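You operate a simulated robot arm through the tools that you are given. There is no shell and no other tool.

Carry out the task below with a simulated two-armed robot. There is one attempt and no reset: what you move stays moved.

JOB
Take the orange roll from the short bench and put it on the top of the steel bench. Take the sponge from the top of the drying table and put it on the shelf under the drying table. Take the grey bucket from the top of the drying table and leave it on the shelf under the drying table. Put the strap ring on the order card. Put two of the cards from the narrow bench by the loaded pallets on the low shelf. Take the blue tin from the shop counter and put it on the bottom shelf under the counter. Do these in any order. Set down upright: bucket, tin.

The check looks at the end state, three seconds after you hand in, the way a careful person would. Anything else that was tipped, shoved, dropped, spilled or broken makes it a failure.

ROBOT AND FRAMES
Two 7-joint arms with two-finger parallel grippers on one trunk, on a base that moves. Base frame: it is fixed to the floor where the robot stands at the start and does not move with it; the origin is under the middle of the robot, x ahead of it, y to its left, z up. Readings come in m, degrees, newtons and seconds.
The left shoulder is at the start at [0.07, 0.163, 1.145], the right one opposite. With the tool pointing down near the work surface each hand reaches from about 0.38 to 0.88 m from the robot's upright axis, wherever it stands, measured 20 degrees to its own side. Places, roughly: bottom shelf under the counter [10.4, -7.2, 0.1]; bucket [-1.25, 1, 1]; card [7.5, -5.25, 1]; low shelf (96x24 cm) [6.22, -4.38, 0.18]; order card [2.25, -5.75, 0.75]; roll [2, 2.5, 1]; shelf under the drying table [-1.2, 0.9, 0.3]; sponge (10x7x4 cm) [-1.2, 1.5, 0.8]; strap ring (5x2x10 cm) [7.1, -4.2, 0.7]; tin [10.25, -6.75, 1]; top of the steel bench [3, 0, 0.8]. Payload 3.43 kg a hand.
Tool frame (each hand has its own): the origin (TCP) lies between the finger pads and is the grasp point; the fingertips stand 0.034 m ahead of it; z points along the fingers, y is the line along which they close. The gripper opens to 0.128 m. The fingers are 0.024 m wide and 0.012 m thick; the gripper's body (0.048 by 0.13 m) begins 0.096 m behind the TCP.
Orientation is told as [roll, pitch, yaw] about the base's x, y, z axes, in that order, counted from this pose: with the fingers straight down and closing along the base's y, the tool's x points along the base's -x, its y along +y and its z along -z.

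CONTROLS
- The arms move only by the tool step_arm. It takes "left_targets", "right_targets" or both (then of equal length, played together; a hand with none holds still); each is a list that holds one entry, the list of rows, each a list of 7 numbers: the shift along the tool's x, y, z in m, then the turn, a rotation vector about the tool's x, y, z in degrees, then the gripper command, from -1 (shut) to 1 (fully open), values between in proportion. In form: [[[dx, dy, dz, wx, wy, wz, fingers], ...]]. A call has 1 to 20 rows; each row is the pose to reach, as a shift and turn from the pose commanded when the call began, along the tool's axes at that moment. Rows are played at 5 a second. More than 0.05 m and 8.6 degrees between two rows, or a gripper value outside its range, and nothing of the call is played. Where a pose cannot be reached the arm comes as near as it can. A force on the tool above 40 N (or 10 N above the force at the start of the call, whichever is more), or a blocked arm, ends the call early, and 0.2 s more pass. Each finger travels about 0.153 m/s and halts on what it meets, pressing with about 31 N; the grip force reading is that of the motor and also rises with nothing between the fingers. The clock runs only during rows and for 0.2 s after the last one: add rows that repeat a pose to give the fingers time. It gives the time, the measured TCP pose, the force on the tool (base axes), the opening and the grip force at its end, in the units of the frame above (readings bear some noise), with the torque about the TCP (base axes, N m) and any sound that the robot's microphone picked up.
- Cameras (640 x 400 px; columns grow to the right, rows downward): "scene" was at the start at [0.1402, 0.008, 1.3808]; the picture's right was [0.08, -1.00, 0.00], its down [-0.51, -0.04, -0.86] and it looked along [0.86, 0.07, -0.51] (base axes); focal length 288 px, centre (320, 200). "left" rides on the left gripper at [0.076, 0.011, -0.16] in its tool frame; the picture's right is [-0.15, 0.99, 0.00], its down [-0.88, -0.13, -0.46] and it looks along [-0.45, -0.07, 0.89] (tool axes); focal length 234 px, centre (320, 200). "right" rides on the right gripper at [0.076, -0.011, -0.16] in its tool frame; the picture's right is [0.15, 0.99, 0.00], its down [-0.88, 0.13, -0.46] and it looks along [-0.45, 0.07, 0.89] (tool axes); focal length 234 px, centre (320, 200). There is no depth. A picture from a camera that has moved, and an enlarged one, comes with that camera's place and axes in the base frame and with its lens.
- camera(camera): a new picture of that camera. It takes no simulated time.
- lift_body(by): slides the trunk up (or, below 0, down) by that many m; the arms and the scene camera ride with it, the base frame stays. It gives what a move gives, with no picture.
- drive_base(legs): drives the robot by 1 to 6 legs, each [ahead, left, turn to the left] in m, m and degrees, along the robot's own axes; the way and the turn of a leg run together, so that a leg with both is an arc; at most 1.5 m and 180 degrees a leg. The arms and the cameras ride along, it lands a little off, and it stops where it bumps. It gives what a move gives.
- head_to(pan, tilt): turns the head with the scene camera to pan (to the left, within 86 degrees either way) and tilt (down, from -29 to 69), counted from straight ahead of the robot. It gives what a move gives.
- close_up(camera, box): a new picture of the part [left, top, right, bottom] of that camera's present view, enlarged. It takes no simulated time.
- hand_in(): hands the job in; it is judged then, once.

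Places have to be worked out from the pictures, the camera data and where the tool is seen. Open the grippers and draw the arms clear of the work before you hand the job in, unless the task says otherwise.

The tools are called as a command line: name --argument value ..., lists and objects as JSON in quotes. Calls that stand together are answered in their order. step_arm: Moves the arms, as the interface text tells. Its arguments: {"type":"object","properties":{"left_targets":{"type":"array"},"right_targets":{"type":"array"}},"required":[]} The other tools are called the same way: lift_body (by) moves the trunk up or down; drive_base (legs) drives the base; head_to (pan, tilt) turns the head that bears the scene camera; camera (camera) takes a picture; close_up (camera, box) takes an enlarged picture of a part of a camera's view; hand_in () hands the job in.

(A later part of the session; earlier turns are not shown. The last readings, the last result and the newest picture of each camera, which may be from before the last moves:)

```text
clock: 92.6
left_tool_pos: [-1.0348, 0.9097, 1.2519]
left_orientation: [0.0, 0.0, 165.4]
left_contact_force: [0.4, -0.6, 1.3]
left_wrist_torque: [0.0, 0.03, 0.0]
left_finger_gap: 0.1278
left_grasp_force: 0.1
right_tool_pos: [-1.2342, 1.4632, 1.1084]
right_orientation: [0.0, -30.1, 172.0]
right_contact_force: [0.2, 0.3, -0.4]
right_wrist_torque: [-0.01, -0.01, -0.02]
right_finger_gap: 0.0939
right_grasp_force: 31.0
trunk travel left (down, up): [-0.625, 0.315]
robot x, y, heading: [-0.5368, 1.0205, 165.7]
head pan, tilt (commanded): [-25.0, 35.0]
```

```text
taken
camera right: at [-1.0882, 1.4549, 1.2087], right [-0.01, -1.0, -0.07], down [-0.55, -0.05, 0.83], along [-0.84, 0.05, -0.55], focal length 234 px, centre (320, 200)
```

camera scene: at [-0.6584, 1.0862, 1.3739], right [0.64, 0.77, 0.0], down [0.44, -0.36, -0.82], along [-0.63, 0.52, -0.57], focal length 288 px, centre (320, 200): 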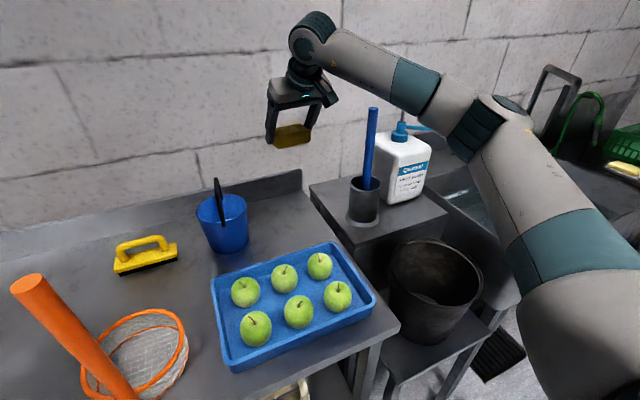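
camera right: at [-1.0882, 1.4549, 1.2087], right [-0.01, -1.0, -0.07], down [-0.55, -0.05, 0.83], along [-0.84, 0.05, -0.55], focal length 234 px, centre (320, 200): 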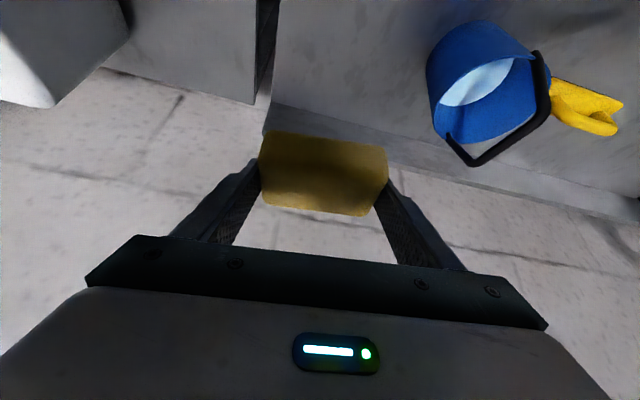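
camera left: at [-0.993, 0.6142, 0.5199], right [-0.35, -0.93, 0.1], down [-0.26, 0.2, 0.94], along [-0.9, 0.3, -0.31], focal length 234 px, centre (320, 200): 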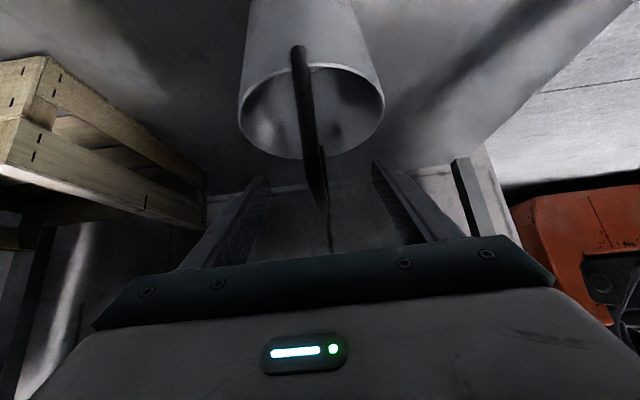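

The sponge is held. I back off 0.75 m, slide left 0.95 m to face the left part of the shelf, then lower the trunk.

drive_base --legs '[[-0.75, 0, 0], [0, 0.945, 0]]'

lift_body --by -0.4

lift_body --by -0.2

head_to --pan -10 --tilt 20

camera --camera "scene"

```text
clock: 101.2
left_tool_pos: [-0.542, -0.2014, 1.251]
left_orientation: [0.0, 0.0, 165.8]
left_contact_force: [0.0, -0.3, 0.1]
left_wrist_torque: [0.01, 0.0, 0.03]
left_finger_gap: 0.1279
left_grasp_force: 0.1
right_tool_pos: [-0.7438, 0.351, 1.1083]
right_orientation: [0.0, -30.0, 172.4]
right_contact_force: [0.1, 0.1, -0.3]
right_wrist_torque: [-0.01, 0.01, 0.0]
right_finger_gap: 0.0938
right_grasp_force: 31.0
trunk travel left (down, up): [-0.625, 0.315]
robot x, y, heading: [-0.0473, -0.0919, 165.9]
head pan, tilt (commanded): [-25.0, 35.0]
```

```text
clock: 105.0
left_tool_pos: [-0.5411, -0.2037, 0.8513]
left_orientation: [-0.1, 0.0, 165.8]
left_contact_force: [-0.8, 0.3, 0.8]
left_wrist_torque: [0.0, 0.0, 0.01]
left_finger_gap: 0.1277
left_grasp_force: 0.0
right_tool_pos: [-0.7427, 0.3517, 0.7084]
right_orientation: [0.0, -30.0, 172.4]
right_contact_force: [0.3, 0.1, 0.0]
right_wrist_torque: [-0.01, -0.02, 0.0]
right_finger_gap: 0.0936
right_grasp_force: 30.9
trunk travel left (down, up): [-0.225, 0.715]
robot x, y, heading: [-0.051, -0.0951, 165.8]
head pan, tilt (commanded): [-25.0, 35.0]
```

```text
clock: 107.2
left_tool_pos: [-0.5411, -0.2021, 0.6518]
left_orientation: [0.0, 0.0, 165.8]
left_contact_force: [0.2, -0.5, 0.1]
left_wrist_torque: [0.05, -0.03, 0.01]
left_finger_gap: 0.128
left_grasp_force: 0.0
right_tool_pos: [-0.7441, 0.352, 0.5086]
right_orientation: [0.0, -30.0, 172.3]
right_contact_force: [-0.1, -0.3, -0.4]
right_wrist_torque: [-0.02, -0.03, 0.03]
right_finger_gap: 0.0936
right_grasp_force: 31.2
trunk travel left (down, up): [-0.025, 0.915]
robot x, y, heading: [-0.0486, -0.0907, 165.6]
head pan, tilt (commanded): [-25.0, 35.0]
```

```text
clock: 108.0
left_tool_pos: [-0.5405, -0.2022, 0.6518]
left_orientation: [0.1, 0.1, 165.7]
left_contact_force: [1.0, -0.1, 0.7]
left_wrist_torque: [0.0, -0.01, -0.01]
left_finger_gap: 0.1279
left_grasp_force: 0.1
right_tool_pos: [-0.7432, 0.3518, 0.5085]
right_orientation: [-0.1, -30.0, 172.4]
right_contact_force: [-0.7, -0.3, -0.2]
right_wrist_torque: [-0.01, -0.04, 0.01]
right_finger_gap: 0.0935
right_grasp_force: 30.8
trunk travel left (down, up): [-0.025, 0.915]
robot x, y, heading: [-0.0471, -0.0918, 165.9]
head pan, tilt (commanded): [-10.0, 20.0]
```

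```text
taken
camera scene: at [-0.1826, -0.0398, 0.7978], right [0.41, 0.91, 0.0], down [0.31, -0.14, -0.94], along [-0.86, 0.39, -0.34], focal length 288 px, centre (320, 200)
```

scene: 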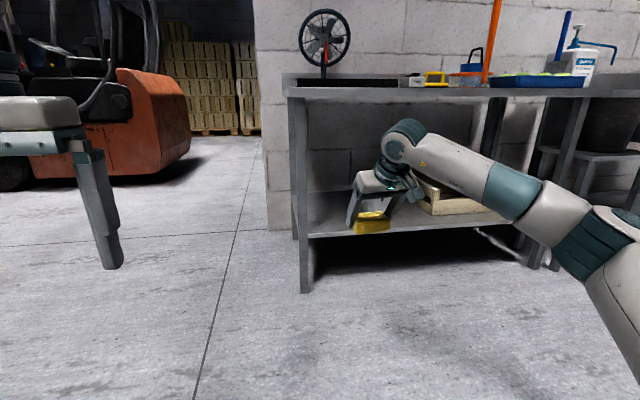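

Sponge is at u≈0.155, 0.34 m before the table edge. I lower the arm 0.11 m and then drive forward 0.46 m over the shelf.

step_arm --right_targets '[[[0.015, 0, 0.026, 0, 0, 0, -1], [0.03, 0, 0.052, 0, 0, 0, -1], [0.045, 0, 0.078, 0, 0, 0, -1], [0.055, 0, 0.095, 0, 0, 0, -1], [0.055, 0, 0.095, 0, 0, 0, -1]]]'

drive_base --legs '[[0.3, 0, 0]]'

camera --camera "scene"

camera --camera "right"

```text
clock: 109.2
left_tool_pos: [-0.5417, -0.201, 0.6515]
left_orientation: [-0.1, 0.1, 165.8]
left_contact_force: [0.1, -0.1, 0.1]
left_wrist_torque: [-0.02, 0.0, 0.02]
left_finger_gap: 0.128
left_grasp_force: 0.1
right_tool_pos: [-0.7438, 0.352, 0.3984]
right_orientation: [0.0, -30.0, 172.4]
right_contact_force: [-0.5, -0.5, -0.1]
right_wrist_torque: [0.0, 0.01, -0.01]
right_finger_gap: 0.0935
right_grasp_force: 31.0
trunk travel left (down, up): [-0.025, 0.915]
robot x, y, heading: [-0.0475, -0.0883, 165.8]
head pan, tilt (commanded): [-10.0, 20.0]
```

```text
clock: 111.2
left_tool_pos: [-0.8323, -0.1271, 0.651]
left_orientation: [0.0, 0.0, 165.8]
left_contact_force: [-0.2, -0.8, 0.1]
left_wrist_torque: [-0.03, 0.0, -0.03]
left_finger_gap: 0.1281
left_grasp_force: 0.1
right_tool_pos: [-1.0348, 0.4249, 0.3985]
right_orientation: [-0.1, -30.0, 172.2]
right_contact_force: [0.0, 0.2, 0.2]
right_wrist_torque: [0.0, 0.02, 0.01]
right_finger_gap: 0.0937
right_grasp_force: 30.7
trunk travel left (down, up): [-0.025, 0.915]
robot x, y, heading: [-0.3415, -0.0149, 165.8]
head pan, tilt (commanded): [-10.0, 20.0]
```

```text
taken
camera scene: at [-0.4741, 0.0337, 0.7978], right [0.41, 0.91, 0.0], down [0.31, -0.14, -0.94], along [-0.86, 0.38, -0.34], focal length 288 px, centre (320, 200)
```

scene: 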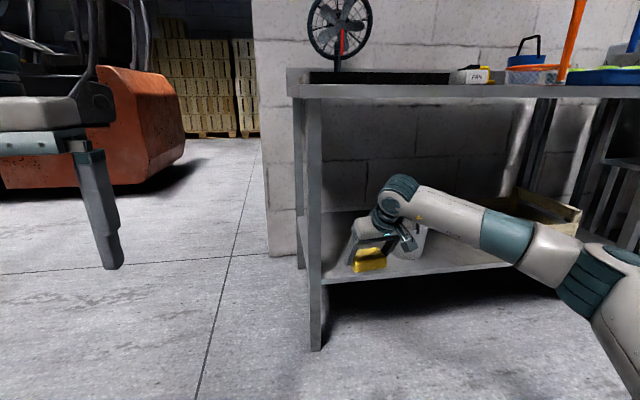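

```text
taken
camera right: at [-0.8893, 0.4172, 0.4992], right [-0.01, -1.0, -0.07], down [-0.55, -0.06, 0.84], along [-0.84, 0.05, -0.55], focal length 234 px, centre (320, 200)
```

right: 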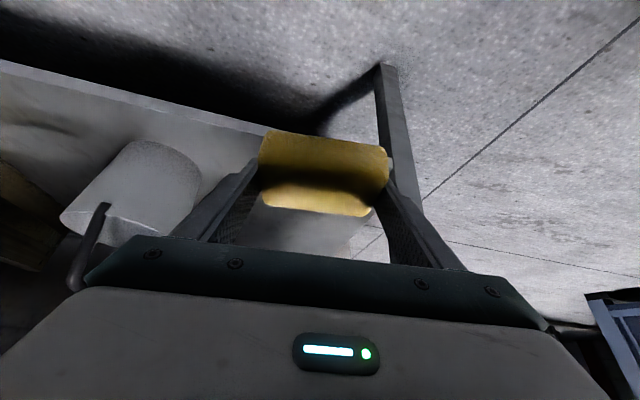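

Clearances to the leg (left) and the bucket (right) look fine. I go forward 0.165 m more, then check before lowering.

drive_base --legs '[[0.165, 0, 0]]'

camera --camera "scene"

camera --camera "right"

```text
clock: 112.7
left_tool_pos: [-0.9924, -0.0885, 0.6515]
left_orientation: [0.1, 0.0, 165.8]
left_contact_force: [-1.1, -0.5, -0.6]
left_wrist_torque: [0.02, 0.01, 0.01]
left_finger_gap: 0.128
left_grasp_force: 0.0
right_tool_pos: [-1.1948, 0.4646, 0.3976]
right_orientation: [0.0, -30.0, 172.3]
right_contact_force: [0.8, -0.3, 0.0]
right_wrist_torque: [0.0, -0.03, 0.02]
right_finger_gap: 0.0937
right_grasp_force: 31.0
trunk travel left (down, up): [-0.025, 0.915]
robot x, y, heading: [-0.4992, 0.0243, 165.8]
head pan, tilt (commanded): [-10.0, 20.0]
```

```text
taken
camera scene: at [-0.6336, 0.074, 0.7978], right [0.41, 0.91, 0.0], down [0.31, -0.14, -0.94], along [-0.86, 0.38, -0.34], focal length 288 px, centre (320, 200)
```

scene: 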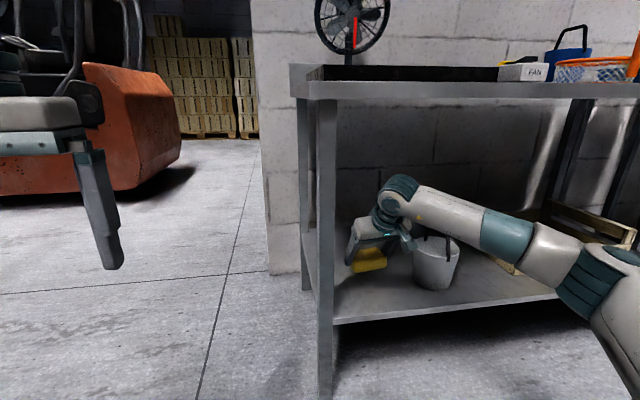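

```text
taken
camera right: at [-1.0488, 0.4573, 0.4991], right [-0.01, -1.0, -0.07], down [-0.55, -0.06, 0.84], along [-0.84, 0.04, -0.55], focal length 234 px, centre (320, 200)
```

right: 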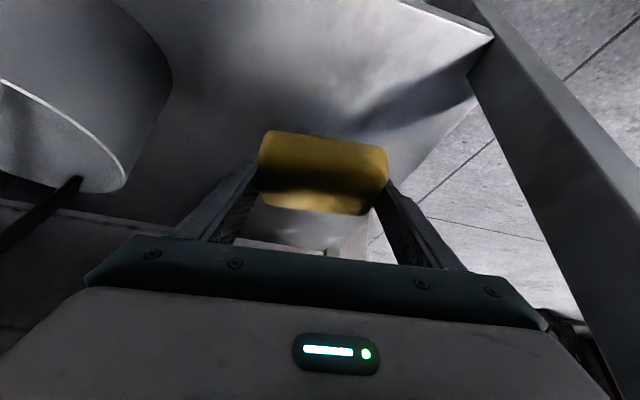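

Clear on both sides. I lower 6.5 cm, then step down gently to contact.

step_arm --right_targets '[[[0.012, 0, 0.0208, 0, 0, 0, -1], [0.024, 0, 0.0416, 0, 0, 0, -1], [0.0325, 0, 0.0563, 0, 0, 0, -1], [0.0325, 0, 0.0563, 0, 0, 0, -1]]]'

step_arm --right_targets '[[[0.002, 0, 0.0035, 0, 0, 0, -1], [0.004, 0, 0.007, 0, 0, 0, -1], [0.004, 0, 0.007, 0, 0, 0, -1]]]'

close_up --camera "scene" --box '[320, 160, 480, 320]'

```text
clock: 113.7
left_tool_pos: [-0.9923, -0.0892, 0.6507]
left_orientation: [0.0, 0.0, 165.8]
left_contact_force: [-1.1, -0.6, -0.2]
left_wrist_torque: [0.0, -0.03, 0.05]
left_finger_gap: 0.1279
left_grasp_force: 0.0
right_tool_pos: [-1.1935, 0.4647, 0.3327]
right_orientation: [0.0, -30.0, 172.4]
right_contact_force: [0.2, 0.9, -1.0]
right_wrist_torque: [-0.02, -0.02, -0.02]
right_finger_gap: 0.0937
right_grasp_force: 30.6
trunk travel left (down, up): [-0.025, 0.915]
robot x, y, heading: [-0.5001, 0.0228, 165.9]
head pan, tilt (commanded): [-10.0, 20.0]
```

```text
clock: 114.5
left_tool_pos: [-0.992, -0.088, 0.651]
left_orientation: [0.0, 0.0, 165.9]
left_contact_force: [-0.7, 0.3, 0.1]
left_wrist_torque: [0.0, -0.03, 0.0]
left_finger_gap: 0.1278
left_grasp_force: 0.0
right_tool_pos: [-1.1946, 0.4649, 0.3258]
right_orientation: [-0.1, -29.9, 172.4]
right_contact_force: [-0.8, -0.4, -0.5]
right_wrist_torque: [0.02, 0.0, -0.02]
right_finger_gap: 0.0936
right_grasp_force: 31.2
trunk travel left (down, up): [-0.025, 0.915]
robot x, y, heading: [-0.4979, 0.02, 165.9]
head pan, tilt (commanded): [-10.0, 20.0]
```

```text
2.50 times, centred on (400, 240) of scene
camera zoom: at [-0.6336, 0.074, 0.7978], right [0.41, 0.91, 0.0], down [0.31, -0.14, -0.94], along [-0.86, 0.38, -0.34], focal length 720 px, centre (120, 100)
```

zoom: 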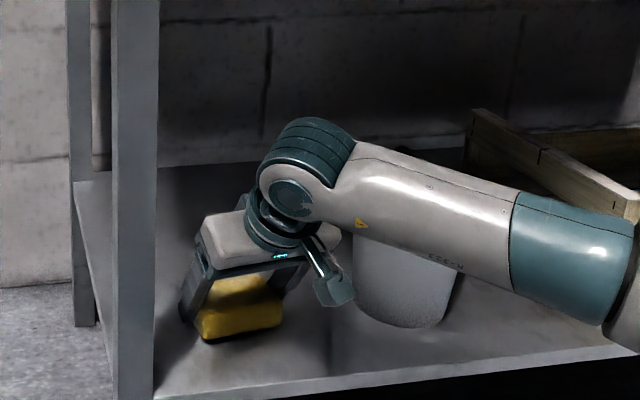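

About 7 mm to go by my estimate; I lower in small steps.

step_arm --right_targets '[[[0.001, 0, 0.00175, 0, 0, 0, -1], [0.0025, 0, 0.0043, 0, 0, 0, -1], [0.0025, 0, 0.0043, 0, 0, 0, -1]]]'

step_arm --right_targets '[[[0.0008, 0, 0.0013, 0, 0, 0, -1], [0.0015, 0, 0.0026, 0, 0, 0, -1], [0.0015, 0, 0.0026, 0, 0, 0, -1]]]'

close_up --camera "scene" --box '[340, 220, 440, 320]'

```text
clock: 115.3
left_tool_pos: [-0.9928, -0.0874, 0.6512]
left_orientation: [0.0, 0.0, 165.7]
left_contact_force: [0.5, 0.1, -0.2]
left_wrist_torque: [0.01, 0.0, 0.0]
left_finger_gap: 0.1281
left_grasp_force: 0.0
right_tool_pos: [-1.1929, 0.4646, 0.3207]
right_orientation: [0.0, -30.0, 172.3]
right_contact_force: [0.3, -0.3, -0.2]
right_wrist_torque: [-0.04, 0.04, 0.04]
right_finger_gap: 0.0937
right_grasp_force: 31.0
trunk travel left (down, up): [-0.025, 0.915]
robot x, y, heading: [-0.4986, 0.022, 165.6]
head pan, tilt (commanded): [-10.0, 20.0]
```

```text
clock: 116.1
left_tool_pos: [-0.9915, -0.0883, 0.6521]
left_orientation: [0.0, 0.0, 165.7]
left_contact_force: [-0.1, 0.4, 0.2]
left_wrist_torque: [-0.06, 0.0, 0.0]
left_finger_gap: 0.1281
left_grasp_force: 0.0
right_tool_pos: [-1.1941, 0.4641, 0.3183]
right_orientation: [0.0, -30.1, 172.4]
right_contact_force: [1.3, -0.8, 2.4]
right_wrist_torque: [0.0, -0.07, 0.0]
right_finger_gap: 0.0935
right_grasp_force: 31.6
trunk travel left (down, up): [-0.025, 0.915]
robot x, y, heading: [-0.4995, 0.0219, 165.8]
head pan, tilt (commanded): [-10.0, 20.0]
```

```text
4.00 times, centred on (390, 270) of scene
camera zoom: at [-0.6334, 0.0738, 0.7979], right [0.41, 0.91, 0.0], down [0.31, -0.14, -0.94], along [-0.86, 0.38, -0.34], focal length 1151 px, centre (40, -80)
```

zoom: 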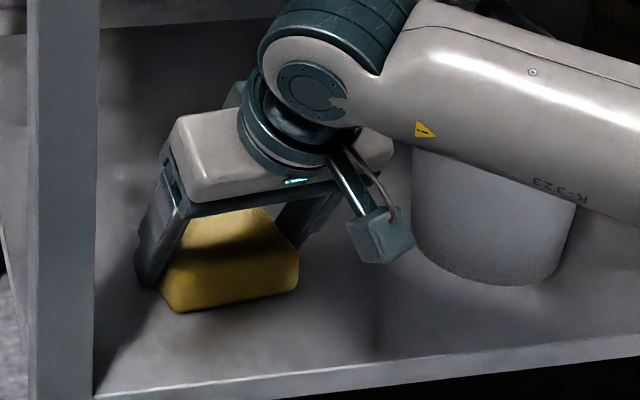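

Contact is just made (2.4 N). I open the fingers and withdraw back along the finger axis.

step_arm --right_targets '[[[0, 0, 0, 0, 0, 0, -0.2], [0, 0, 0, 0, 0, 0, 0.4], [0, 0, 0, 0, 0, 0, 1], [0, 0, 0, 0, 0, 0, 1], [0, 0, -0.02, 0, 0, 0, 1], [0, 0, -0.045, 0, 0, 0, 1], [0, 0, -0.07, 0, 0, 0, 1], [0, 0, -0.1, 0, 0, 0, 1], [0, 0, -0.1, 0, 0, 0, 1]]]'

camera --camera "right"

drive_base --legs '[[-0.5, 0, 0]]'

camera --camera "scene"

```text
clock: 118.1
left_tool_pos: [-0.9913, -0.0878, 0.6521]
left_orientation: [0.0, -0.1, 165.8]
left_contact_force: [-0.5, -1.0, -0.4]
left_wrist_torque: [0.02, 0.0, -0.03]
left_finger_gap: 0.1282
left_grasp_force: 0.0
right_tool_pos: [-1.1445, 0.458, 0.4043]
right_orientation: [0.0, -30.0, 172.4]
right_contact_force: [0.0, -0.1, 0.5]
right_wrist_torque: [-0.03, -0.04, -0.01]
right_finger_gap: 0.128
right_grasp_force: 0.0
trunk travel left (down, up): [-0.025, 0.915]
robot x, y, heading: [-0.5037, 0.0208, 165.8]
head pan, tilt (commanded): [-10.0, 20.0]
```

```text
taken
camera right: at [-0.999, 0.4504, 0.5054], right [-0.01, -1.0, -0.07], down [-0.55, -0.06, 0.84], along [-0.84, 0.04, -0.55], focal length 234 px, centre (320, 200)
```

right: 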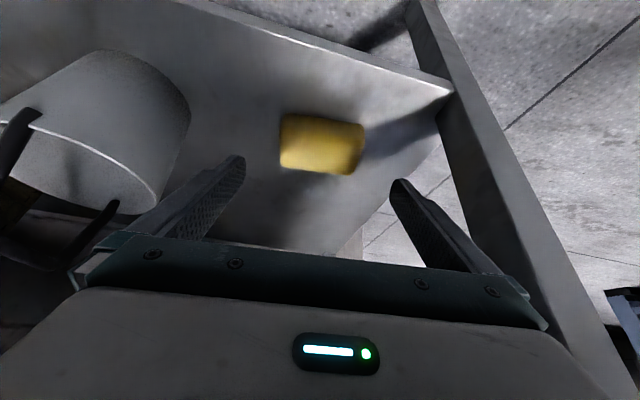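

```text
clock: 121.0
left_tool_pos: [-0.507, -0.2109, 0.6511]
left_orientation: [0.0, 0.0, 165.7]
left_contact_force: [-0.1, 0.4, 0.9]
left_wrist_torque: [0.0, -0.01, -0.02]
left_finger_gap: 0.1278
left_grasp_force: 0.0
right_tool_pos: [-0.6578, 0.3372, 0.4047]
right_orientation: [0.0, -30.0, 172.3]
right_contact_force: [0.1, 0.2, 0.0]
right_wrist_torque: [-0.02, 0.01, -0.02]
right_finger_gap: 0.1281
right_grasp_force: 0.0
trunk travel left (down, up): [-0.025, 0.915]
robot x, y, heading: [-0.0176, -0.0977, 165.6]
head pan, tilt (commanded): [-10.0, 20.0]
```

```text
taken
camera scene: at [-0.148, -0.0488, 0.7978], right [0.41, 0.91, 0.0], down [0.31, -0.14, -0.94], along [-0.86, 0.39, -0.34], focal length 288 px, centre (320, 200)
```

scene: 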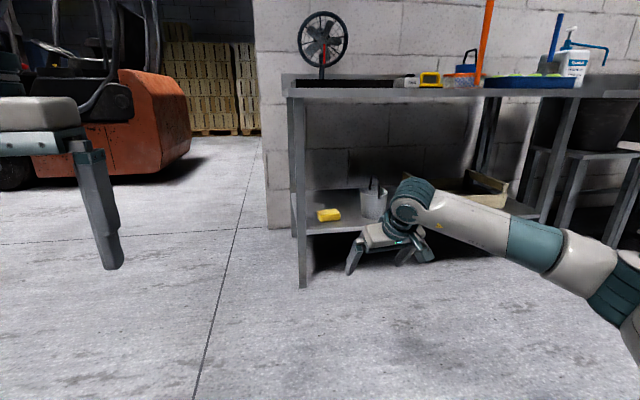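

Sponge and bucket are both correctly on the shelf. I raise the trunk and bring the right hand back to its neutral vertical pose.

lift_body --by 0.4

lift_body --by 0.2

step_arm --right_targets '[[[0.024, 0.006, -0.028, 0.22, 3.74, 0.8, 1], [0.048, 0.012, -0.056, 0.43, 7.49, 1.6, 1], [0.072, 0.018, -0.085, 0.65, 11.2, 2.4, 1], [0.096, 0.025, -0.113, 0.87, 15, 3.2, 1], [0.12, 0.031, -0.142, 1.08, 18.7, 4.0, 1], [0.144, 0.037, -0.17, 1.3, 22.5, 4.8, 1], [0.168, 0.043, -0.198, 1.5, 26.2, 5.6, 1], [0.1925, 0.05, -0.2266, 1.73, 29.95, 6.45, 1], [0.1925, 0.05, -0.2266, 1.73, 29.95, 6.45, 1]]]'

drive_base --legs '[[0, 0, -90]]'

head_to --pan -30 --tilt 20

camera --camera "scene"

```text
clock: 124.8
left_tool_pos: [-0.5075, -0.21, 1.0518]
left_orientation: [0.0, 0.0, 165.7]
left_contact_force: [0.0, 0.1, 0.4]
left_wrist_torque: [-0.03, 0.02, 0.0]
left_finger_gap: 0.1282
left_grasp_force: 0.0
right_tool_pos: [-0.6599, 0.336, 0.8044]
right_orientation: [0.0, -30.1, 172.3]
right_contact_force: [0.1, -0.1, 0.1]
right_wrist_torque: [0.02, 0.0, 0.03]
right_finger_gap: 0.1278
right_grasp_force: 0.0
trunk travel left (down, up): [-0.425, 0.515]
robot x, y, heading: [-0.0127, -0.0985, 165.5]
head pan, tilt (commanded): [-10.0, 20.0]
```

```text
clock: 127.0
left_tool_pos: [-0.5081, -0.2107, 1.2511]
left_orientation: [-0.1, 0.0, 165.6]
left_contact_force: [-0.1, 0.5, 0.0]
left_wrist_torque: [0.02, -0.02, 0.02]
left_finger_gap: 0.1279
left_grasp_force: 0.0
right_tool_pos: [-0.6583, 0.3361, 1.0041]
right_orientation: [0.0, -30.1, 172.3]
right_contact_force: [-1.3, -0.4, -0.2]
right_wrist_torque: [0.02, -0.01, -0.03]
right_finger_gap: 0.1281
right_grasp_force: 0.0
trunk travel left (down, up): [-0.625, 0.315]
robot x, y, heading: [-0.0125, -0.1047, 165.6]
head pan, tilt (commanded): [-10.0, 20.0]
```

```text
clock: 129.0
left_tool_pos: [-0.5071, -0.2098, 1.2516]
left_orientation: [-0.1, 0.0, 165.7]
left_contact_force: [-0.1, 0.2, -0.4]
left_wrist_torque: [0.0, 0.02, 0.0]
left_finger_gap: 0.128
left_grasp_force: 0.0
right_tool_pos: [-0.3892, 0.2495, 1.1041]
right_orientation: [0.0, 0.1, 165.7]
right_contact_force: [-0.4, 1.0, 0.5]
right_wrist_torque: [0.03, -0.01, 0.0]
right_finger_gap: 0.1279
right_grasp_force: 0.0
trunk travel left (down, up): [-0.625, 0.315]
robot x, y, heading: [-0.0173, -0.1008, 165.7]
head pan, tilt (commanded): [-10.0, 20.0]
```

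```text
clock: 133.2
left_tool_pos: [-0.1239, 0.3935, 1.252]
left_orientation: [0.0, 0.0, 75.5]
left_contact_force: [0.2, -0.7, -0.3]
left_wrist_torque: [0.0, -0.01, 0.0]
left_finger_gap: 0.128
left_grasp_force: 0.1
right_tool_pos: [0.3357, 0.2732, 1.1049]
right_orientation: [0.1, 0.0, 75.5]
right_contact_force: [0.1, -0.1, 0.1]
right_wrist_torque: [-0.01, 0.0, 0.0]
right_finger_gap: 0.128
right_grasp_force: 0.2
trunk travel left (down, up): [-0.625, 0.315]
robot x, y, heading: [-0.0149, -0.0978, 75.6]
head pan, tilt (commanded): [-10.0, 20.0]
```

```text
clock: 134.1
left_tool_pos: [-0.1229, 0.3926, 1.2523]
left_orientation: [0.0, -0.1, 75.5]
left_contact_force: [-0.3, -0.5, -0.4]
left_wrist_torque: [-0.02, 0.01, 0.01]
left_finger_gap: 0.1279
left_grasp_force: 0.1
right_tool_pos: [0.3367, 0.2717, 1.1037]
right_orientation: [0.0, 0.0, 75.6]
right_contact_force: [0.5, -0.1, 1.0]
right_wrist_torque: [0.02, -0.02, 0.01]
right_finger_gap: 0.1283
right_grasp_force: 0.1
trunk travel left (down, up): [-0.625, 0.315]
robot x, y, heading: [-0.0142, -0.0984, 75.6]
head pan, tilt (commanded): [-30.0, 20.0]
```

```text
taken
camera scene: at [0.0633, 0.0158, 1.3978], right [0.71, -0.7, 0.0], down [-0.24, -0.24, -0.94], along [0.66, 0.67, -0.34], focal length 288 px, centre (320, 200)
```

scene: 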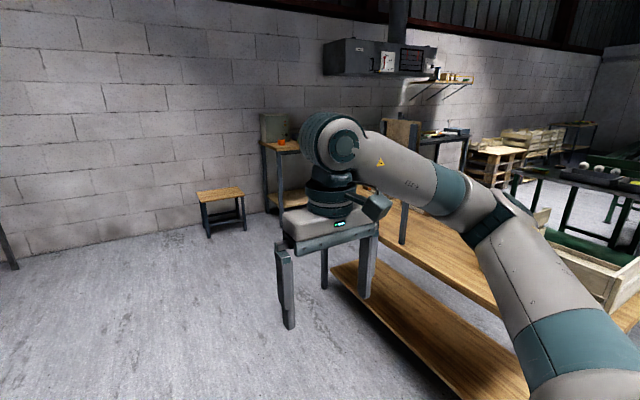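

Now toward the short bench with the orange roll (against the wall ahead, beyond the packing table's end). I drive forward 1.6 m along the free floor and look right.

drive_base --legs '[[1.45, 0, 0], [0.35, 0, 0]]'

head_to --pan -45 --tilt 20

camera --camera "scene"

head_to --pan -70 --tilt 35

camera --camera "scene"

```text
clock: 143.2
left_tool_pos: [0.318, 2.1462, 1.2522]
left_orientation: [0.0, 0.0, 75.9]
left_contact_force: [-0.9, -0.2, 0.3]
left_wrist_torque: [-0.03, 0.0, -0.02]
left_finger_gap: 0.128
left_grasp_force: 0.0
right_tool_pos: [0.7771, 2.0297, 1.1056]
right_orientation: [-0.1, 0.0, 75.9]
right_contact_force: [-0.1, 0.7, 0.0]
right_wrist_torque: [0.0, 0.02, -0.03]
right_finger_gap: 0.1279
right_grasp_force: 0.0
trunk travel left (down, up): [-0.625, 0.315]
robot x, y, heading: [0.429, 1.6567, 75.9]
head pan, tilt (commanded): [-30.0, 20.0]
```

```text
clock: 144.0
left_tool_pos: [0.3177, 2.1465, 1.2519]
left_orientation: [0.0, 0.1, 75.9]
left_contact_force: [-0.7, 0.0, -0.7]
left_wrist_torque: [0.01, 0.01, 0.01]
left_finger_gap: 0.1283
left_grasp_force: 0.0
right_tool_pos: [0.7775, 2.0283, 1.1037]
right_orientation: [0.0, 0.0, 76.0]
right_contact_force: [0.3, 0.3, 0.6]
right_wrist_torque: [0.0, 0.04, 0.01]
right_finger_gap: 0.128
right_grasp_force: 0.1
trunk travel left (down, up): [-0.625, 0.315]
robot x, y, heading: [0.4285, 1.6517, 75.8]
head pan, tilt (commanded): [-45.0, 20.0]
```

```text
taken
camera scene: at [0.5218, 1.7511, 1.3978], right [0.51, -0.86, 0.0], down [-0.29, -0.18, -0.94], along [0.81, 0.48, -0.34], focal length 288 px, centre (320, 200)
```

scene: 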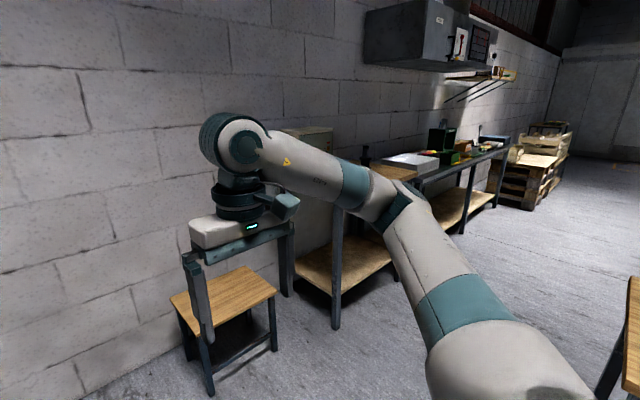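

```text
clock: 144.9
left_tool_pos: [0.317, 2.1459, 1.2517]
left_orientation: [0.1, 0.0, 75.9]
left_contact_force: [-0.3, -0.4, 0.2]
left_wrist_torque: [-0.02, -0.03, 0.02]
left_finger_gap: 0.128
left_grasp_force: 0.0
right_tool_pos: [0.7777, 2.0295, 1.1023]
right_orientation: [0.0, 0.0, 75.8]
right_contact_force: [0.4, -0.3, 0.1]
right_wrist_torque: [-0.02, -0.02, 0.03]
right_finger_gap: 0.128
right_grasp_force: 0.0
trunk travel left (down, up): [-0.625, 0.315]
robot x, y, heading: [0.4279, 1.6523, 75.6]
head pan, tilt (commanded): [-70.0, 35.0]
```

```text
taken
camera scene: at [0.5296, 1.7124, 1.374], right [0.1, -0.99, 0.0], down [-0.57, -0.06, -0.82], along [0.81, 0.09, -0.57], focal length 288 px, centre (320, 200)
```

scene: 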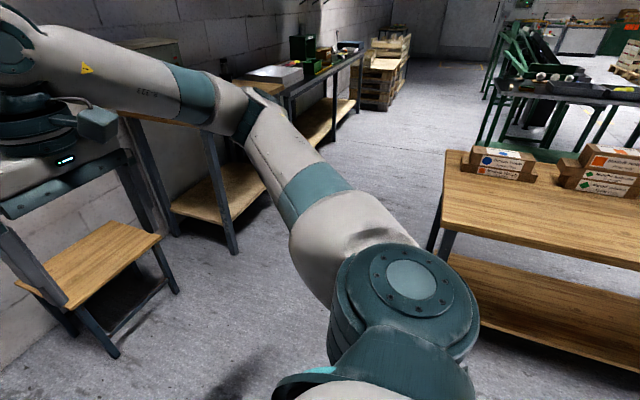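

The short bench's front-left leg is near (1.85,2.42). I go forward 0.55 m, then right 1.05 m through the gap between packing table and bench, and look.

drive_base --legs '[[0.55, 0, 0], [0, -0.6, 0]]'

head_to --pan -30 --tilt 30

camera --camera "scene"

head_to --pan -5 --tilt 30

camera --camera "scene"

```text
clock: 151.0
left_tool_pos: [1.0343, 2.5307, 1.2525]
left_orientation: [0.0, 0.0, 76.0]
left_contact_force: [-0.6, -0.2, -0.1]
left_wrist_torque: [0.0, 0.03, 0.02]
left_finger_gap: 0.1279
left_grasp_force: 0.0
right_tool_pos: [1.4931, 2.415, 1.1047]
right_orientation: [0.0, -0.1, 75.8]
right_contact_force: [-0.4, 0.4, -0.1]
right_wrist_torque: [0.02, 0.02, 0.02]
right_finger_gap: 0.1281
right_grasp_force: 0.0
trunk travel left (down, up): [-0.625, 0.315]
robot x, y, heading: [1.1431, 2.038, 75.8]
head pan, tilt (commanded): [-70.0, 35.0]
```

```text
clock: 152.1
left_tool_pos: [1.0341, 2.5308, 1.2513]
left_orientation: [-0.1, 0.0, 76.0]
left_contact_force: [0.7, -0.6, 0.5]
left_wrist_torque: [0.0, 0.02, 0.01]
left_finger_gap: 0.1278
left_grasp_force: 0.1
right_tool_pos: [1.4937, 2.415, 1.104]
right_orientation: [0.0, 0.0, 75.9]
right_contact_force: [0.6, -0.1, 0.1]
right_wrist_torque: [0.06, 0.01, 0.0]
right_finger_gap: 0.128
right_grasp_force: 0.1
trunk travel left (down, up): [-0.625, 0.315]
robot x, y, heading: [1.1451, 2.0407, 76.2]
head pan, tilt (commanded): [-30.0, 30.0]
```

```text
taken
camera scene: at [1.2213, 2.153, 1.3818], right [0.72, -0.7, 0.0], down [-0.35, -0.36, -0.87], along [0.6, 0.62, -0.5], focal length 288 px, centre (320, 200)
```

scene: 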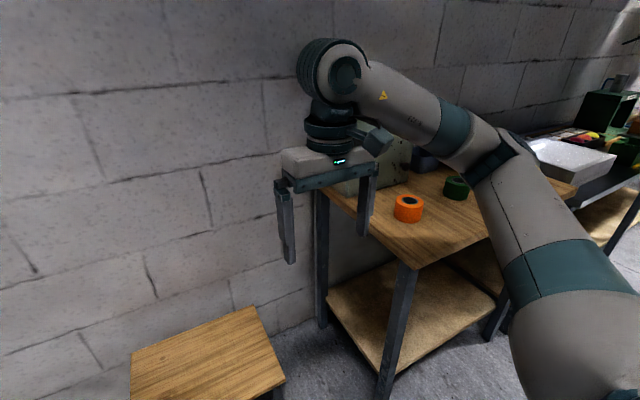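

```text
clock: 153.0
left_tool_pos: [1.0342, 2.5302, 1.251]
left_orientation: [0.0, 0.0, 75.9]
left_contact_force: [0.2, 0.3, 0.8]
left_wrist_torque: [0.01, 0.04, 0.02]
left_finger_gap: 0.1281
left_grasp_force: 0.2
right_tool_pos: [1.4941, 2.4129, 1.1034]
right_orientation: [0.0, 0.0, 75.8]
right_contact_force: [0.3, -0.1, 0.0]
right_wrist_torque: [-0.01, 0.03, 0.01]
right_finger_gap: 0.1279
right_grasp_force: 0.1
trunk travel left (down, up): [-0.625, 0.315]
robot x, y, heading: [1.1465, 2.0449, 76.2]
head pan, tilt (commanded): [-5.0, 30.0]
```

```text
taken
camera scene: at [1.1879, 2.1736, 1.3818], right [0.94, -0.33, 0.0], down [-0.16, -0.47, -0.87], along [0.28, 0.82, -0.5], focal length 288 px, centre (320, 200)
```

scene: 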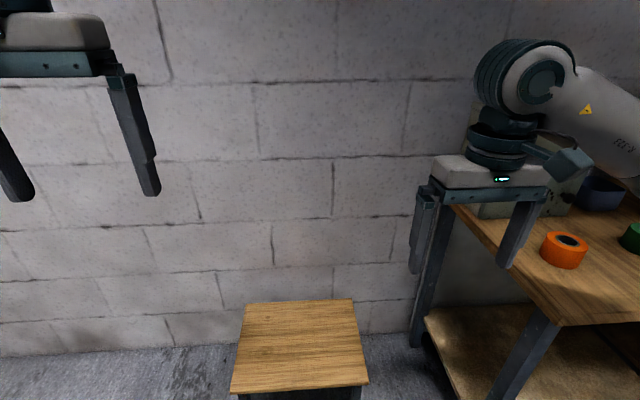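

The orange roll (≈11 cm wide) is at about (2.09,2.575) on the short bench (top z≈0.80). I move right 0.52 m so the right hand can take it.

drive_base --legs '[[0, -0.52, 0], [0.04, 0, 0]]'

head_to --pan -20 --tilt 35

camera --camera "scene"

camera --camera "right"

```text
clock: 156.5
left_tool_pos: [1.5433, 2.4408, 1.2532]
left_orientation: [0.0, -0.2, 75.9]
left_contact_force: [0.1, 0.0, 0.9]
left_wrist_torque: [0.02, 0.0, -0.02]
left_finger_gap: 0.1279
left_grasp_force: 0.0
right_tool_pos: [2.0026, 2.3233, 1.1055]
right_orientation: [0.1, -0.3, 75.9]
right_contact_force: [-0.4, -0.4, 0.5]
right_wrist_torque: [0.02, 0.01, 0.01]
right_finger_gap: 0.128
right_grasp_force: 0.1
trunk travel left (down, up): [-0.625, 0.315]
robot x, y, heading: [1.6576, 1.9492, 76.0]
head pan, tilt (commanded): [-5.0, 30.0]
```

```text
clock: 157.2
left_tool_pos: [1.5439, 2.4448, 1.2519]
left_orientation: [0.1, 0.0, 75.9]
left_contact_force: [-0.3, -0.2, -0.4]
left_wrist_torque: [-0.03, -0.01, -0.01]
left_finger_gap: 0.128
left_grasp_force: 0.0
right_tool_pos: [2.0039, 2.3256, 1.104]
right_orientation: [0.0, -0.1, 75.7]
right_contact_force: [-1.2, 0.7, -0.7]
right_wrist_torque: [-0.02, 0.01, 0.0]
right_finger_gap: 0.1279
right_grasp_force: 0.1
trunk travel left (down, up): [-0.625, 0.315]
robot x, y, heading: [1.6566, 1.9529, 75.8]
head pan, tilt (commanded): [-20.0, 35.0]
```

```text
taken
camera scene: at [1.7176, 2.0743, 1.3739], right [0.83, -0.56, 0.0], down [-0.32, -0.48, -0.82], along [0.46, 0.68, -0.57], focal length 288 px, centre (320, 200)
```

scene: 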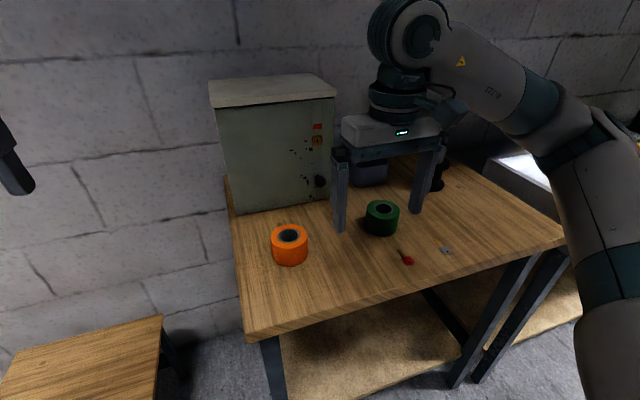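

```text
taken
camera right: at [1.9963, 2.2506, 1.2641], right [-0.99, 0.1, 0.0], down [0.09, 0.89, 0.46], along [0.05, 0.45, -0.89], focal length 234 px, centre (320, 200)
```

right: 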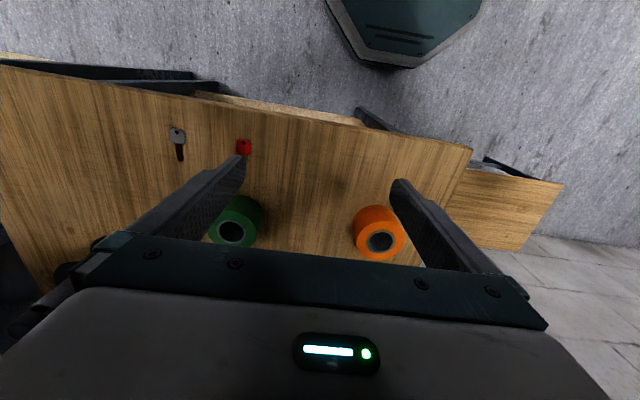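

I zoom on the orange roll from both cameras.

close_up --camera "scene" --box '[240, 200, 340, 290]'

close_up --camera "right" --box '[330, 180, 430, 280]'

```text
4.44 times, centred on (290, 245) of scene
camera zoom: at [1.7176, 2.0743, 1.3739], right [0.83, -0.56, 0.0], down [-0.32, -0.48, -0.82], along [0.46, 0.68, -0.57], focal length 1279 px, centre (453, 0)
```

zoom: 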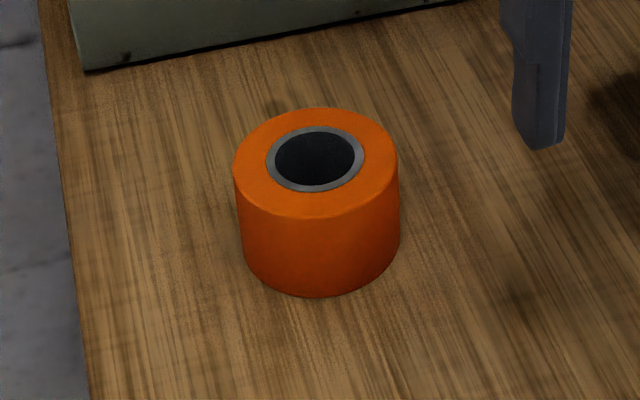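

```text
4.00 times, centred on (380, 230) of right
camera zoom: at [1.9963, 2.2506, 1.2641], right [-0.99, 0.1, 0.0], down [0.09, 0.89, 0.46], along [0.05, 0.45, -0.89], focal length 937 px, centre (80, 80)
```

zoom: 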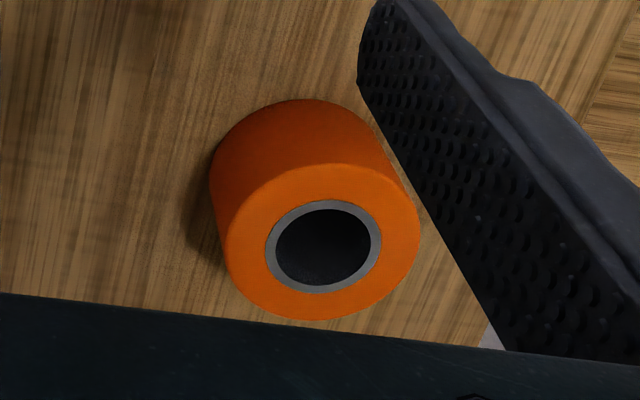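

Triangulated: roll top centre ≈(1.923,2.496,0.952), diameter ≈8 cm, bench top ≈0.90. I move the right hand above it.

step_arm --right_targets '[[[-0.03, 0.024, 0, 0, 0, 0, 1], [-0.06, 0.048, 0, 0, 0, 0, 1], [-0.09, 0.072, 0, 0, 0, 0, 1], [-0.12, 0.096, 0, 0, 0, 0, 1], [-0.145, 0.12, 0, 0, 0, 0, 1], [-0.145, 0.12, 0, 0, 0, 0, 1]]]'

camera --camera "right"

camera --camera "scene"

```text
clock: 158.6
left_tool_pos: [1.5444, 2.4429, 1.2518]
left_orientation: [0.0, -0.2, 75.9]
left_contact_force: [0.1, 0.0, -0.5]
left_wrist_torque: [0.0, 0.01, 0.0]
left_finger_gap: 0.1281
left_grasp_force: 0.2
right_tool_pos: [1.9246, 2.4959, 1.1043]
right_orientation: [0.0, -0.1, 75.8]
right_contact_force: [0.2, 0.3, 0.7]
right_wrist_torque: [0.01, 0.02, 0.0]
right_finger_gap: 0.1279
right_grasp_force: 0.2
trunk travel left (down, up): [-0.625, 0.315]
robot x, y, heading: [1.6538, 1.9528, 75.9]
head pan, tilt (commanded): [-20.0, 35.0]
```

```text
taken
camera right: at [1.9162, 2.4199, 1.2638], right [-0.99, 0.1, 0.0], down [0.09, 0.88, 0.46], along [0.05, 0.46, -0.89], focal length 234 px, centre (320, 200)
```

right: 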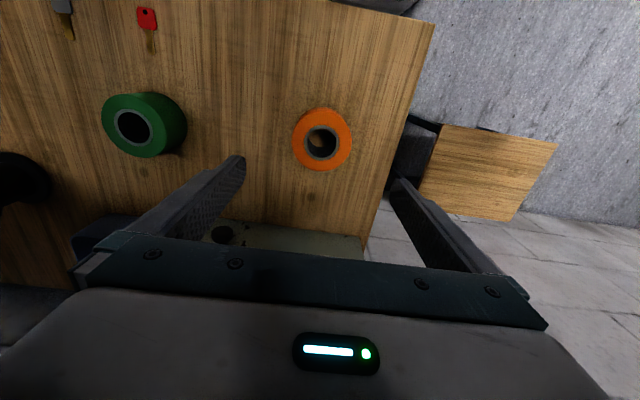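

```text
taken
camera scene: at [1.7182, 2.0729, 1.374], right [0.83, -0.56, 0.0], down [-0.32, -0.47, -0.82], along [0.46, 0.68, -0.57], focal length 288 px, centre (320, 200)
```

scene: 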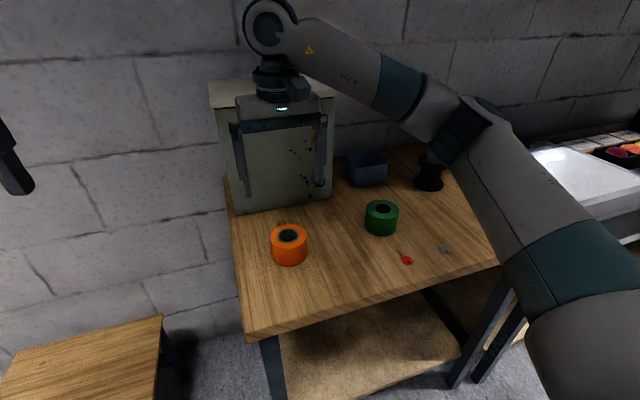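

The hand is right above the roll. I descend to z≈0.942 and then close.

step_arm --right_targets '[[[0, 0, 0.04, 0, 0, 0, 1], [0, 0, 0.08, 0, 0, 0, 1], [0, 0, 0.12, 0, 0, 0, 1], [0, 0, 0.15, 0, 0, 0, 1], [0, 0, 0.162, 0, 0, 0, 1], [0, 0, 0.162, 0, 0, 0, 1]]]'

camera --camera "right"

close_up --camera "scene" --box '[220, 150, 360, 290]'

```text
clock: 160.0
left_tool_pos: [1.5441, 2.4438, 1.2523]
left_orientation: [0.0, 0.1, 75.9]
left_contact_force: [0.1, 0.8, -0.6]
left_wrist_torque: [0.0, 0.01, 0.03]
left_finger_gap: 0.1279
left_grasp_force: 0.0
right_tool_pos: [1.9231, 2.4956, 0.9436]
right_orientation: [0.0, -0.2, 75.7]
right_contact_force: [0.0, 0.2, -0.3]
right_wrist_torque: [-0.01, 0.01, 0.0]
right_finger_gap: 0.1279
right_grasp_force: 0.0
trunk travel left (down, up): [-0.625, 0.315]
robot x, y, heading: [1.6567, 1.9507, 76.0]
head pan, tilt (commanded): [-20.0, 35.0]
```

```text
taken
camera right: at [1.9159, 2.4201, 1.1022], right [-0.99, 0.1, 0.0], down [0.09, 0.88, 0.46], along [0.05, 0.45, -0.89], focal length 234 px, centre (320, 200)
```

right: 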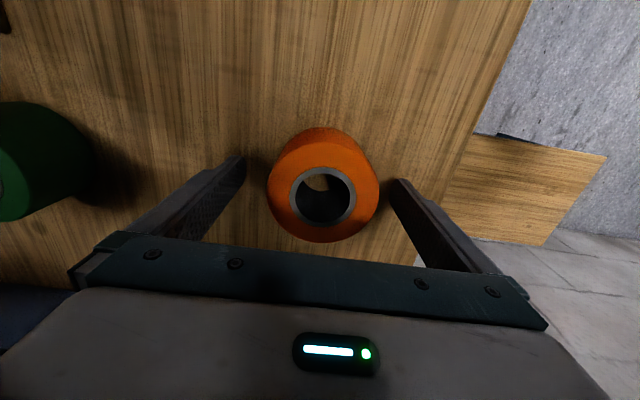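

```text
2.86 times, centred on (290, 220) of scene
camera zoom: at [1.7174, 2.0736, 1.374], right [0.83, -0.56, 0.0], down [-0.32, -0.47, -0.82], along [0.46, 0.68, -0.57], focal length 822 px, centre (406, 143)
```

zoom: 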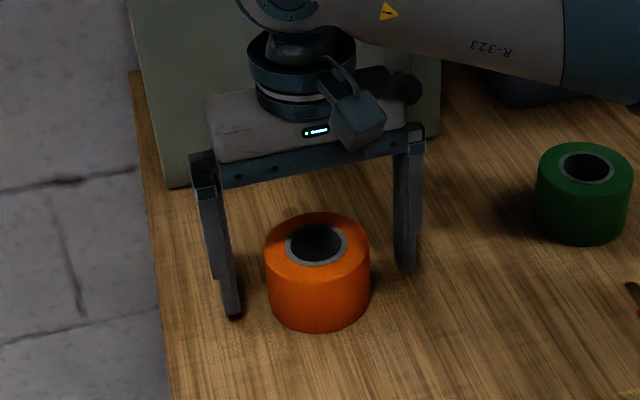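

The roll sits centred between the fingers. I close and lift.

step_arm --right_targets '[[[0, 0, 0, 0, 0, 0, 0.5], [0, 0, 0, 0, 0, 0, 0], [0, 0, 0, 0, 0, 0, -0.5], [0, 0, 0, 0, 0, 0, -1], [0, 0, 0, 0, 0, 0, -1], [0, 0, 0, 0, 0, 0, -1]]]'

step_arm --right_targets '[[[0, 0, -0.015, 0, 0, 0, -1], [0, 0, -0.04, 0, 0, 0, -1], [0, 0, -0.08, 0, 0, 0, -1], [0, 0, -0.12, 0, 0, 0, -1], [0, 0, -0.16, 0, 0, 0, -1], [0, 0, -0.2, 0, 0, 0, -1], [0, 0, -0.2, 0, 0, 0, -1]]]'

camera --camera "scene"

camera --camera "right"

```text
clock: 161.4
left_tool_pos: [1.5441, 2.4439, 1.2526]
left_orientation: [0.0, 0.0, 75.9]
left_contact_force: [0.3, 0.6, -0.9]
left_wrist_torque: [0.01, -0.01, -0.01]
left_finger_gap: 0.1282
left_grasp_force: 0.1
right_tool_pos: [1.9233, 2.4974, 0.9426]
right_orientation: [0.0, -0.1, 75.8]
right_contact_force: [0.5, -1.2, 1.1]
right_wrist_torque: [0.03, 0.07, 0.02]
right_finger_gap: 0.0835
right_grasp_force: 30.9
trunk travel left (down, up): [-0.625, 0.315]
robot x, y, heading: [1.6571, 1.9498, 76.0]
head pan, tilt (commanded): [-20.0, 35.0]
```

```text
clock: 163.0
left_tool_pos: [1.545, 2.4437, 1.2508]
left_orientation: [0.0, 0.0, 75.9]
left_contact_force: [-0.7, 0.5, 0.6]
left_wrist_torque: [0.01, 0.01, -0.01]
left_finger_gap: 0.1279
left_grasp_force: 0.1
right_tool_pos: [1.9228, 2.4973, 1.1419]
right_orientation: [-0.1, -0.1, 75.8]
right_contact_force: [0.7, 0.7, -1.7]
right_wrist_torque: [0.01, 0.01, 0.0]
right_finger_gap: 0.0839
right_grasp_force: 31.7
trunk travel left (down, up): [-0.625, 0.315]
robot x, y, heading: [1.6515, 1.9475, 75.8]
head pan, tilt (commanded): [-20.0, 35.0]
```

```text
taken
camera scene: at [1.7179, 2.0744, 1.3738], right [0.83, -0.56, 0.0], down [-0.32, -0.48, -0.82], along [0.46, 0.68, -0.57], focal length 288 px, centre (320, 200)
```

scene: 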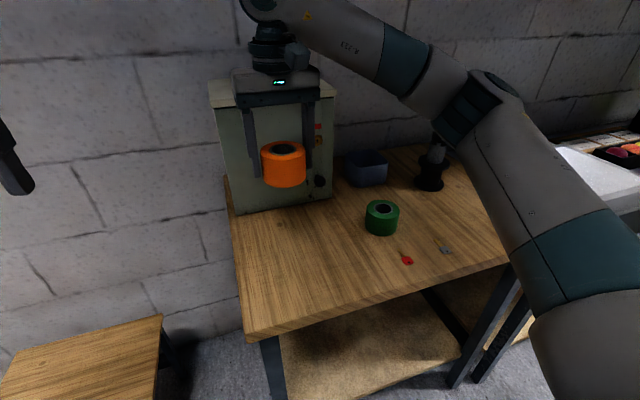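

```text
taken
camera right: at [1.9156, 2.4215, 1.3024], right [-0.99, 0.1, 0.0], down [0.09, 0.89, 0.46], along [0.05, 0.45, -0.89], focal length 234 px, centre (320, 200)
```

right: 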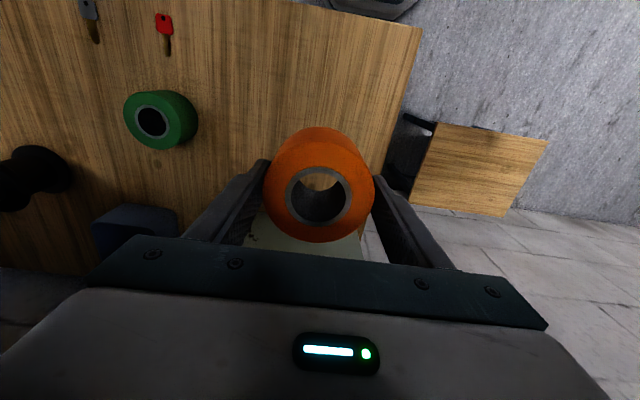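

The roll is held firmly. I back off a little, turn right 90° to face the hall, and look for the steel bench.

drive_base --legs '[[-0.15, 0, 0], [0, 0, -90]]'

head_to --pan -30 --tilt 20

camera --camera "scene"

head_to --pan 0 --tilt 15

camera --camera "scene"

```text
clock: 168.3
left_tool_pos: [2.1118, 1.9091, 1.2515]
left_orientation: [0.0, 0.0, -15.1]
left_contact_force: [0.0, -0.1, 0.6]
left_wrist_torque: [-0.02, 0.01, 0.01]
left_finger_gap: 0.1276
left_grasp_force: 0.0
right_tool_pos: [2.1613, 1.5306, 1.1422]
right_orientation: [0.0, -0.2, -15.0]
right_contact_force: [0.2, 0.7, -0.6]
right_wrist_torque: [-0.02, 0.0, 0.05]
right_finger_gap: 0.0834
right_grasp_force: 31.1
trunk travel left (down, up): [-0.625, 0.315]
robot x, y, heading: [1.6191, 1.8062, -15.0]
head pan, tilt (commanded): [-20.0, 35.0]
```

```text
clock: 169.0
left_tool_pos: [2.1124, 1.9094, 1.2514]
left_orientation: [0.0, 0.1, -15.0]
left_contact_force: [-0.5, 0.7, -0.6]
left_wrist_torque: [0.0, 0.0, 0.0]
left_finger_gap: 0.128
left_grasp_force: 0.0
right_tool_pos: [2.1604, 1.5307, 1.1435]
right_orientation: [0.1, -0.1, -14.9]
right_contact_force: [-0.1, 0.0, -1.2]
right_wrist_torque: [0.0, -0.03, 0.02]
right_finger_gap: 0.0834
right_grasp_force: 30.4
trunk travel left (down, up): [-0.625, 0.315]
robot x, y, heading: [1.6172, 1.8077, -15.2]
head pan, tilt (commanded): [-30.0, 20.0]
```

```text
taken
camera scene: at [1.7333, 1.7267, 1.3978], right [-0.71, -0.71, 0.0], down [-0.24, 0.24, -0.94], along [0.66, -0.66, -0.34], focal length 288 px, centre (320, 200)
```

scene: 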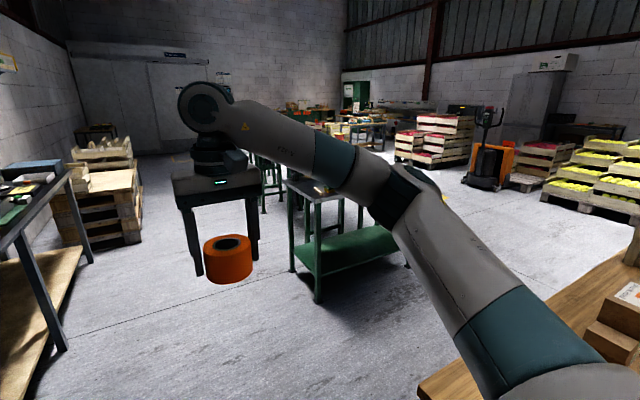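

```text
clock: 170.0
left_tool_pos: [2.111, 1.9101, 1.2513]
left_orientation: [0.0, 0.0, -14.9]
left_contact_force: [-0.5, -0.1, -1.0]
left_wrist_torque: [0.02, -0.02, -0.01]
left_finger_gap: 0.128
left_grasp_force: 0.0
right_tool_pos: [2.1593, 1.5302, 1.1427]
right_orientation: [0.0, -0.2, -14.9]
right_contact_force: [0.1, 0.5, -1.0]
right_wrist_torque: [0.0, -0.01, -0.01]
right_finger_gap: 0.0836
right_grasp_force: 31.1
trunk travel left (down, up): [-0.625, 0.315]
robot x, y, heading: [1.6189, 1.8069, -14.8]
head pan, tilt (commanded): [0.0, 15.0]
```

```text
taken
camera scene: at [1.7576, 1.7682, 1.406], right [-0.26, -0.97, 0.0], down [-0.25, 0.07, -0.97], along [0.93, -0.25, -0.26], focal length 288 px, centre (320, 200)
```

scene: 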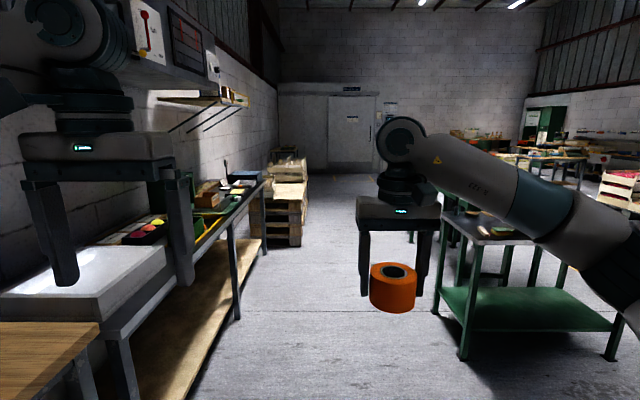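

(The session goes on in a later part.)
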